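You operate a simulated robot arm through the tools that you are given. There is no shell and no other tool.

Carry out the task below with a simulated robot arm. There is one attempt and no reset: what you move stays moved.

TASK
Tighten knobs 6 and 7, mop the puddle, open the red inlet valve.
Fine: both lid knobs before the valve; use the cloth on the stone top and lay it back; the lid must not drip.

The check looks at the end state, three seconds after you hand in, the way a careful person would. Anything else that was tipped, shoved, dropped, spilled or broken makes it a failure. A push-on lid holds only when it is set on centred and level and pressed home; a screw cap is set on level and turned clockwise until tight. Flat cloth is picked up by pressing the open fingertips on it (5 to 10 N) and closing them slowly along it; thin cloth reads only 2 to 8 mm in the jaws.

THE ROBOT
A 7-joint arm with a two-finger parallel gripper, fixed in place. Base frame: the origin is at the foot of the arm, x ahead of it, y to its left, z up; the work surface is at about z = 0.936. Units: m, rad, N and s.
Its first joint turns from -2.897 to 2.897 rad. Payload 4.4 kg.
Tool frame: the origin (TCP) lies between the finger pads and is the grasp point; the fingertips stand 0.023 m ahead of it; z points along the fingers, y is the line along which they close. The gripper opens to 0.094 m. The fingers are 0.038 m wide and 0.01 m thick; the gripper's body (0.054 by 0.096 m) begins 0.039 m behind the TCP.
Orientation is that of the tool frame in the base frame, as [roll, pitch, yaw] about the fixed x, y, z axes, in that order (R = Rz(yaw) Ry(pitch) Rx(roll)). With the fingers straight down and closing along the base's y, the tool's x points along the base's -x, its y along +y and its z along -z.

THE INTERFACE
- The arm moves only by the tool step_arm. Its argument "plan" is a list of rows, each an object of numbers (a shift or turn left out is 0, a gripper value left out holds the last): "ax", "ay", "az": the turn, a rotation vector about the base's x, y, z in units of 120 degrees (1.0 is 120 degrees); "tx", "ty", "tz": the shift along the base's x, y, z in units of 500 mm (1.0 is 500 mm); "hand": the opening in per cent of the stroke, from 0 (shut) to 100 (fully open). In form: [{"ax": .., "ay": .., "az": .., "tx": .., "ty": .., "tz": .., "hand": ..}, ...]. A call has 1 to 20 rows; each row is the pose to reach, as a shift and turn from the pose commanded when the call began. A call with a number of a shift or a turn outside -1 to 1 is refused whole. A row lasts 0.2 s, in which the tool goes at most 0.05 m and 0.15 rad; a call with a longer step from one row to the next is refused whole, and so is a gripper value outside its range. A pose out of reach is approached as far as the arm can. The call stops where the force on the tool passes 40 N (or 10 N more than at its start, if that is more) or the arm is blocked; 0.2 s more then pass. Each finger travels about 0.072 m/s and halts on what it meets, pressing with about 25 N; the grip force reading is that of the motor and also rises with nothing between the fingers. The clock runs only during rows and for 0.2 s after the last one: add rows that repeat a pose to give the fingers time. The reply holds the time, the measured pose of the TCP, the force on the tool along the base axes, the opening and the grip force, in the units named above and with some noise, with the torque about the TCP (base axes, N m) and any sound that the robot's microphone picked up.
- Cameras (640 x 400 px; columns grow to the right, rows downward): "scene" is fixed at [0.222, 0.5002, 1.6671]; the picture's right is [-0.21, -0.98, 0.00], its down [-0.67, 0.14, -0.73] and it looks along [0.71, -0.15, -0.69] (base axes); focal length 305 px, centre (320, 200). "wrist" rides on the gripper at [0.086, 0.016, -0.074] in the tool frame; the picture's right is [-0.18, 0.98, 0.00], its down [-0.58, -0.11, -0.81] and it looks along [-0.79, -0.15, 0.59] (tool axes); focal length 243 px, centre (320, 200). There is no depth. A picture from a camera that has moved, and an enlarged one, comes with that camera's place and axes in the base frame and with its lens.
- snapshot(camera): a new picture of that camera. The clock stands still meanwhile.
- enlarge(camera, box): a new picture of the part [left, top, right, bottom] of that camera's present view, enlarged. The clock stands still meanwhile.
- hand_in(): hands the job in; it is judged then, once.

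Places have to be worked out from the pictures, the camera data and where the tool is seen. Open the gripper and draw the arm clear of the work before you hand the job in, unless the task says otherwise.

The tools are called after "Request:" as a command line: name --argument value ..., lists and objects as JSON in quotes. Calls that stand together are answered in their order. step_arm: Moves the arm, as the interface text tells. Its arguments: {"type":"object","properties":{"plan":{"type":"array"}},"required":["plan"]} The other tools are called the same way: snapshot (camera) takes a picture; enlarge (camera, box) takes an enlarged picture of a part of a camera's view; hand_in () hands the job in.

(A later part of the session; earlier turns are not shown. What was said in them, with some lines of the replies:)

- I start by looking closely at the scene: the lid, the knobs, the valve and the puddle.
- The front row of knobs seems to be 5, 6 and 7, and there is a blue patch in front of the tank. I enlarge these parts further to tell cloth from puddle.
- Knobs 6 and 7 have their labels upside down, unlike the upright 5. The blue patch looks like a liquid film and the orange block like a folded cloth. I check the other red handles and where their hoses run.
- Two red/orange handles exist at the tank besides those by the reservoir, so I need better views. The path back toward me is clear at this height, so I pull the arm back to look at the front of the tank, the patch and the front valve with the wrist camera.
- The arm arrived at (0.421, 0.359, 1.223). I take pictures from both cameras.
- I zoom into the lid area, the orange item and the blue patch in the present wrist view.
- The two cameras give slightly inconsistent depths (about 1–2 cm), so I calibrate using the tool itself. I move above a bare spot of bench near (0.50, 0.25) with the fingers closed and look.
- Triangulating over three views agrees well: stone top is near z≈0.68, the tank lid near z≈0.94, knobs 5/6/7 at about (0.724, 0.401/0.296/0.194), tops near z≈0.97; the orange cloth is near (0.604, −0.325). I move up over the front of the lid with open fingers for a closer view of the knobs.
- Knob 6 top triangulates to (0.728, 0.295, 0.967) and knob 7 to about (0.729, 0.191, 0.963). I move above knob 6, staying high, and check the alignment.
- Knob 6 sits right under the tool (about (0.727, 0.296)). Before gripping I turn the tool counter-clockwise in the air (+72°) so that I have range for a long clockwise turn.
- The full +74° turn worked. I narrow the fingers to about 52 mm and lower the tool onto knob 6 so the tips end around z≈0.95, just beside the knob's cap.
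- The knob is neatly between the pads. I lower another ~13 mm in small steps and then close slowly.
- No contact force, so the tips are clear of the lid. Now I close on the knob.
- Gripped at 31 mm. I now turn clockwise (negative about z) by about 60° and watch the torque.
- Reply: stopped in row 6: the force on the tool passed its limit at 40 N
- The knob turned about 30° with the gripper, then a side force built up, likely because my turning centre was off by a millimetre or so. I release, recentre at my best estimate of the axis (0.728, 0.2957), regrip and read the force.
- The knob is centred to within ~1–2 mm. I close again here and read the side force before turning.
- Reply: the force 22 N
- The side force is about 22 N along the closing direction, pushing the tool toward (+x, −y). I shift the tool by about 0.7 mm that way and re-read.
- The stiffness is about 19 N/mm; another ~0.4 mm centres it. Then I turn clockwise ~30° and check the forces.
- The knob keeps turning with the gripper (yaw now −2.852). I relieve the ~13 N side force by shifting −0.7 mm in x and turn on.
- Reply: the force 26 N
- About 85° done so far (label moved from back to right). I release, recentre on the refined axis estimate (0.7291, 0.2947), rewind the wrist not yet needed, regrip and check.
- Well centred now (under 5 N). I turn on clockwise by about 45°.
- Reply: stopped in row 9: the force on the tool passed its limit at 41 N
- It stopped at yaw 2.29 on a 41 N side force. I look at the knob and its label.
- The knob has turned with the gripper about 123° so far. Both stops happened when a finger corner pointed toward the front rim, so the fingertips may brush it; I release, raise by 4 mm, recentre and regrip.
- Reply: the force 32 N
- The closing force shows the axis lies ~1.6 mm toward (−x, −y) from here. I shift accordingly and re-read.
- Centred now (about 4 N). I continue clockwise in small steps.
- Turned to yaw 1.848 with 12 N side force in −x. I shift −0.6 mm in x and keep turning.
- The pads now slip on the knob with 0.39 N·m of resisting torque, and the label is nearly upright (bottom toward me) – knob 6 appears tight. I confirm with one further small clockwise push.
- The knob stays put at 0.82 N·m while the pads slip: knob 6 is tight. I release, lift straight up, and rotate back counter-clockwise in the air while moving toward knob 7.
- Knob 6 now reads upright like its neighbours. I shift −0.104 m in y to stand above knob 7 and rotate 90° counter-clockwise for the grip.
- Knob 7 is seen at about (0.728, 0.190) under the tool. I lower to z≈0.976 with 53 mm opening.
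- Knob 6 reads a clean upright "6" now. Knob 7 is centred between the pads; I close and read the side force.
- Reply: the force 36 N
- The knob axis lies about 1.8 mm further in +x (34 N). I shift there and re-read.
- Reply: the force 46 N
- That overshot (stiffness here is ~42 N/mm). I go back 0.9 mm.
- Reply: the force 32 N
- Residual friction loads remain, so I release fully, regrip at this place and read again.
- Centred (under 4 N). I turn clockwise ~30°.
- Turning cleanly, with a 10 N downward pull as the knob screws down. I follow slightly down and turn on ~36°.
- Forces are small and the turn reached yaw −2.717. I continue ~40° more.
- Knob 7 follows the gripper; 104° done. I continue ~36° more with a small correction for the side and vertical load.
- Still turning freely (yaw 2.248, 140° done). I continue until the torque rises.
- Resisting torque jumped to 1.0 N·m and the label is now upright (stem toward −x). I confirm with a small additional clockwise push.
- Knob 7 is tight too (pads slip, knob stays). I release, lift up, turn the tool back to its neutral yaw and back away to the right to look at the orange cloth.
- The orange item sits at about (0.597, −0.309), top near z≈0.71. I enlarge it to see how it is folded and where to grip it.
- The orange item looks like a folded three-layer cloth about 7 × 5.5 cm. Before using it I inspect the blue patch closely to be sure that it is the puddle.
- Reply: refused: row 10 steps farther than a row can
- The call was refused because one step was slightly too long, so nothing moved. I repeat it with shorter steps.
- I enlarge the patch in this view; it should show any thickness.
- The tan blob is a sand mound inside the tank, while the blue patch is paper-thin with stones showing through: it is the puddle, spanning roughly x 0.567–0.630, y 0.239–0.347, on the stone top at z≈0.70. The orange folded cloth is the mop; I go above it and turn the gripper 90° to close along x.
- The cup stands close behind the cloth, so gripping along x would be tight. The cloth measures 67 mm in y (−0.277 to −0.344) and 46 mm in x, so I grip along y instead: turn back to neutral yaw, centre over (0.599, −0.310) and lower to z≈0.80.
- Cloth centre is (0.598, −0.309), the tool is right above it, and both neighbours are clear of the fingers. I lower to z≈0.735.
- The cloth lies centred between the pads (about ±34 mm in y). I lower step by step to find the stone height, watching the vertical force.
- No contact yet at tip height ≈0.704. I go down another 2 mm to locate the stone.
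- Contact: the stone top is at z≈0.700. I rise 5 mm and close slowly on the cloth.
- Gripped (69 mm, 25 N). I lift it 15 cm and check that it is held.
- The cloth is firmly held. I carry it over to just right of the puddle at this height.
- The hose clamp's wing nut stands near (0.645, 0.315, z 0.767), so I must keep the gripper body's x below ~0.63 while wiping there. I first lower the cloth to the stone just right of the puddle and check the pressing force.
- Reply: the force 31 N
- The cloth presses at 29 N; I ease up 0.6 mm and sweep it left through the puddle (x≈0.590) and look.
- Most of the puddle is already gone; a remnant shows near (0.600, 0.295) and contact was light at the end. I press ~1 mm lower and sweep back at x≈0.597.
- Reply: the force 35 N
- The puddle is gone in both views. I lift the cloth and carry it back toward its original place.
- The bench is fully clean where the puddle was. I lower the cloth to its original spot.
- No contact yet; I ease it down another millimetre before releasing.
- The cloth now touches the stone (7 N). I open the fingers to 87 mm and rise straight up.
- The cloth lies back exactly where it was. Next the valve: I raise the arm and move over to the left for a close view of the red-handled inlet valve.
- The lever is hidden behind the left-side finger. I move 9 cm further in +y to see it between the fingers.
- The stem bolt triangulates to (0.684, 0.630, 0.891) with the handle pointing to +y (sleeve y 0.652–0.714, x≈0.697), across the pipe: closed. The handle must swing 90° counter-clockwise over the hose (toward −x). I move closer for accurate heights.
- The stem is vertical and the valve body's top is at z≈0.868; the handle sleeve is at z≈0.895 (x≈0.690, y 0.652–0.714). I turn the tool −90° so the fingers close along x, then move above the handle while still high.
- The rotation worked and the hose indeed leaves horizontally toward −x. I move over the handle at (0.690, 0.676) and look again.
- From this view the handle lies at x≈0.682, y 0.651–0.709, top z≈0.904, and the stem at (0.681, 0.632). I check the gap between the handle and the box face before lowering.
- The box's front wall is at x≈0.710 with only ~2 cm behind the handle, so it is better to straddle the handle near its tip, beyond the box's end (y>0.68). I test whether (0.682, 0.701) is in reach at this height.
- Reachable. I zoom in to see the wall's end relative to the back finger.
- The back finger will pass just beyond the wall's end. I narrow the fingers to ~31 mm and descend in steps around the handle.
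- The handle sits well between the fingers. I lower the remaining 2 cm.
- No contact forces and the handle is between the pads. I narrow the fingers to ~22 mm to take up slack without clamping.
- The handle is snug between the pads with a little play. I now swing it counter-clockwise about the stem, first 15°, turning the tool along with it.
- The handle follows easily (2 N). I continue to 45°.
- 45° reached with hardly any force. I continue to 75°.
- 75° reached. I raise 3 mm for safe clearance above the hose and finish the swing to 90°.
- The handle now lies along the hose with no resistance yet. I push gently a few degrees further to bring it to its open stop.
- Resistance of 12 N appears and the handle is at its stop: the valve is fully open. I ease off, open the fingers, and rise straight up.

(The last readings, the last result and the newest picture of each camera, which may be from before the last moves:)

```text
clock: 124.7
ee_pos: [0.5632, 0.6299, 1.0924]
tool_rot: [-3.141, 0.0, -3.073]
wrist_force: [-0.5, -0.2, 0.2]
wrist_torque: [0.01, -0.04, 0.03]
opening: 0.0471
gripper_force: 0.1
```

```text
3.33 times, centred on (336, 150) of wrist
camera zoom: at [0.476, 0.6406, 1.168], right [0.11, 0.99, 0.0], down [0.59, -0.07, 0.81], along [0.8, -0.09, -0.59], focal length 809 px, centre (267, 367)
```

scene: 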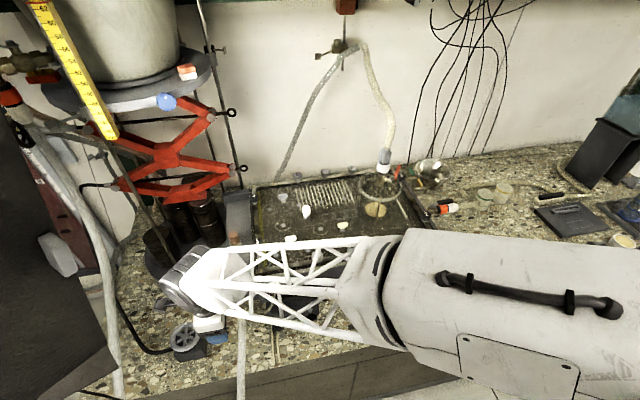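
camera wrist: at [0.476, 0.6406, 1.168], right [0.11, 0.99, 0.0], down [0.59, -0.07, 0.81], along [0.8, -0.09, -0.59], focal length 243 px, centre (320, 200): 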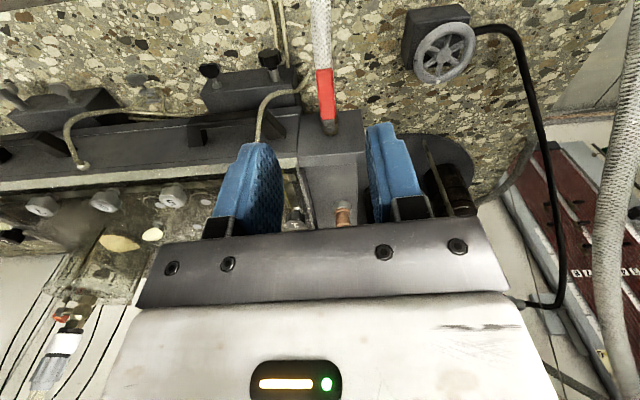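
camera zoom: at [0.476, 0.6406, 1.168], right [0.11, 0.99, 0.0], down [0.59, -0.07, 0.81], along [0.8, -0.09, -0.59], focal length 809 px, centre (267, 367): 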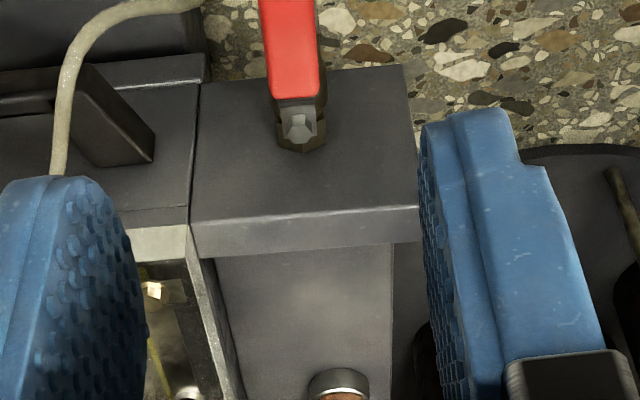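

The handle lies in line with the hose: valve open. I withdraw the arm up and back, open the gripper, and check the whole scene.

Request:
step_arm --plan '[{"tz": 0.08, "hand": 100}, {"tz": 0.16, "tx": -0.02}, {"tz": 0.24, "tx": -0.06, "ty": -0.03}, {"tz": 0.28, "tx": -0.1, "ty": -0.1}, {"tz": 0.28, "tx": -0.14, "ty": -0.18}, {"tz": 0.28, "tx": -0.18, "ty": -0.26}, {"tz": 0.28, "tx": -0.22, "ty": -0.34}, {"tz": 0.28, "tx": -0.26, "ty": -0.42}, {"tz": 0.28, "tx": -0.3, "ty": -0.5}, {"tz": 0.28, "tx": -0.32, "ty": -0.59}, {"tz": 0.28, "tx": -0.32, "ty": -0.68}, {"tz": 0.28, "tx": -0.32, "ty": -0.77}, {"tz": 0.28, "tx": -0.32, "ty": -0.86}, {"tz": 0.28, "tx": -0.32, "ty": -0.95}, {"tz": 0.28, "tx": -0.32, "ty": -1.0}, {"tz": 0.28, "tx": -0.32, "ty": -1.0}]'

Request:
snapshot --camera "scene"

Request:
enlarge --camera "scene" --box '[220, 160, 460, 310]'

Request:
enlarge --camera "scene" --box '[190, 230, 430, 380]'

```text
clock: 128.1
ee_pos: [0.4019, 0.1307, 1.2313]
tool_rot: [-3.14, -0.003, -3.07]
wrist_force: [1.0, 0.2, 0.3]
wrist_torque: [0.05, 0.02, 0.0]
opening: 0.0941
gripper_force: 0.1
```

```text
taken
```

scene: 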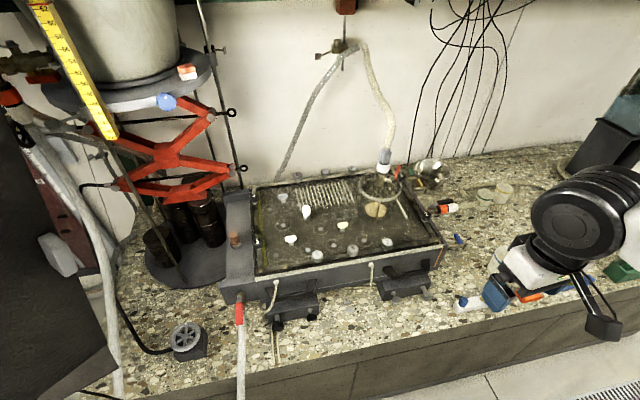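

```text
2.67 times, centred on (340, 235) of scene
camera zoom: at [0.222, 0.5002, 1.6671], right [-0.21, -0.98, 0.0], down [-0.67, 0.14, -0.73], along [0.71, -0.15, -0.69], focal length 813 px, centre (267, 107)
```

zoom: 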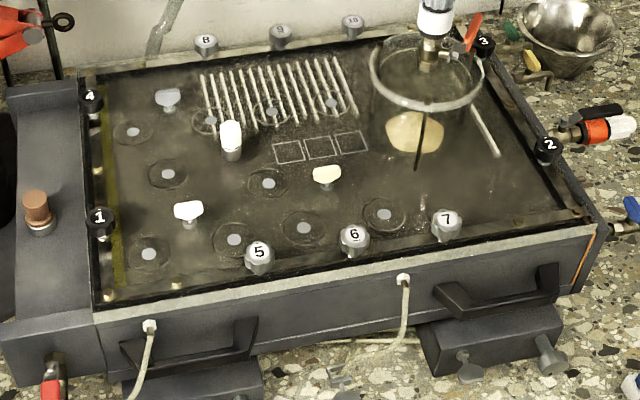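

```text
2.67 times, centred on (310, 305) of scene
camera zoom: at [0.222, 0.5002, 1.6671], right [-0.21, -0.98, 0.0], down [-0.67, 0.14, -0.73], along [0.71, -0.15, -0.69], focal length 813 px, centre (347, -80)
```

zoom: 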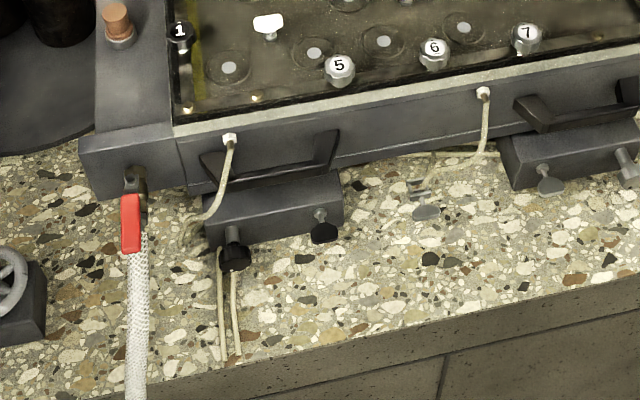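

Knobs 5, 6 and 7 all read upright, the valve handle lies along the hose, and the bench is dry. I wait a few seconds while drawing the arm further up, then check for drips and the cloth.

Request:
step_arm --plan '[{"tz": 0.05}, {"tz": 0.1}, {"tz": 0.15, "ty": 0.05}, {"tz": 0.2, "ty": 0.1}, {"tz": 0.2, "ty": 0.15}, {"tz": 0.2, "ty": 0.2}, {"tz": 0.2, "ty": 0.2}, {"tz": 0.2, "ty": 0.2}, {"tz": 0.2, "ty": 0.2}, {"tz": 0.2, "ty": 0.2}, {"tz": 0.2, "ty": 0.2}, {"tz": 0.2, "ty": 0.2}, {"tz": 0.2, "ty": 0.2}, {"tz": 0.2, "ty": 0.2}, {"tz": 0.2, "ty": 0.2}, {"tz": 0.2, "ty": 0.2}, {"tz": 0.2, "ty": 0.2}, {"tz": 0.2, "ty": 0.2}, {"tz": 0.2, "ty": 0.2}, {"tz": 0.2, "ty": 0.2}]'

Request:
snapshot --camera "scene"

Request:
snapshot --camera "wrist"

Request:
enlarge --camera "scene" --box '[220, 190, 400, 360]'

```text
clock: 132.3
ee_pos: [0.4032, 0.2304, 1.3315]
tool_rot: [-3.14, -0.001, -3.072]
wrist_force: [-1.2, 0.6, 0.3]
wrist_torque: [-0.01, 0.0, -0.02]
opening: 0.0937
gripper_force: 0.1
```

```text
taken
```

scene: 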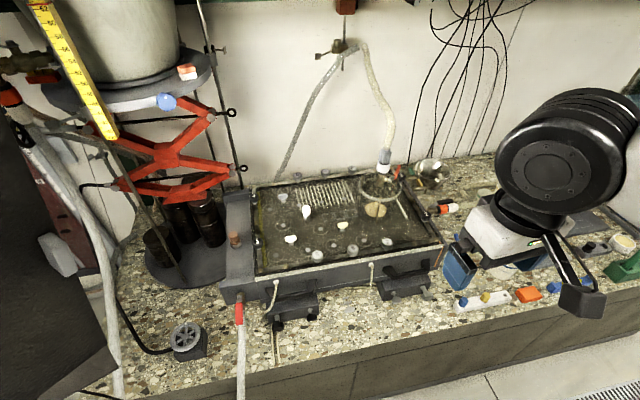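

```text
taken
camera wrist: at [0.3155, 0.2406, 1.4084], right [0.11, 0.99, 0.0], down [0.59, -0.07, 0.81], along [0.8, -0.09, -0.59], focal length 243 px, centre (320, 200)
```

wrist: 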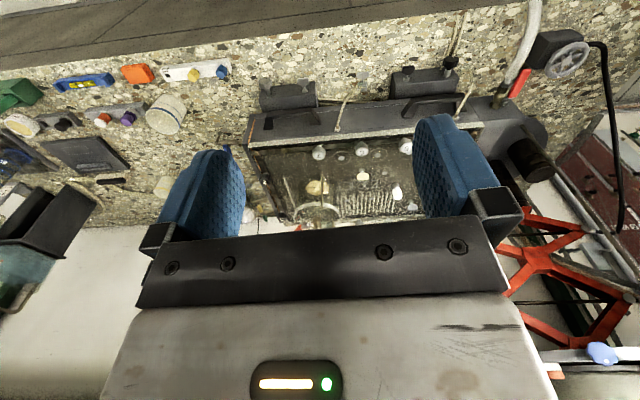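

```text
2.35 times, centred on (310, 275) of scene
camera zoom: at [0.222, 0.5002, 1.6671], right [-0.21, -0.98, 0.0], down [-0.67, 0.14, -0.73], along [0.71, -0.15, -0.69], focal length 718 px, centre (344, 24)
```

zoom: 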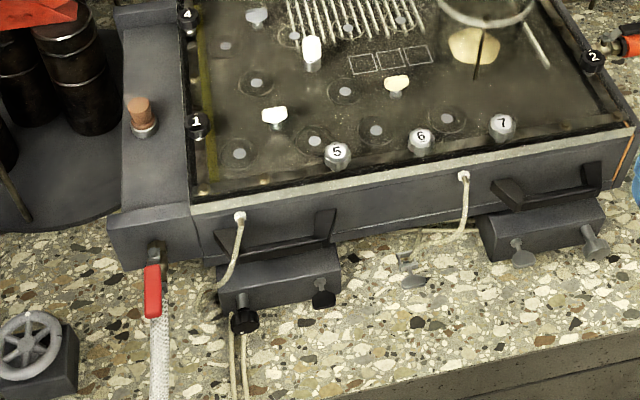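

After several more seconds the lid shows no drip and the bench is dry. Knobs 6 and 7 are tight and upright, the valve handle lies along its hose, and the cloth is back in its place. The gripper is open and the arm is clear, so I hand the job in.

Request:
hand_in

```text
The job is handed in.
```

The job is handed in. Knobs 6 and 7 are tight, the puddle is mopped, and the red inlet valve is open. I don't have the check's verdict.

- **Knobs 6 and 7:** I turned both clockwise until they stopped and the gripper pads slipped on them. Their labels now read upright like knob 5's. Both were done before the valve.
- **Puddle:** I took the blue patch in front of the tank as the puddle and wiped it with the folded orange cloth. The stone looked dry in both cameras. The cloth is back in its original spot.
- **Red inlet valve:** I took this to be the red-handled valve at the tank's front left corner. It swung about 90 degrees to its stop, and the handle now lies along the hose.
- **Drips:** I watched the lid for a few seconds after opening the valve and saw none.

I saw nothing tipped or knocked out of place. The gripper is open and the arm is clear of the work.
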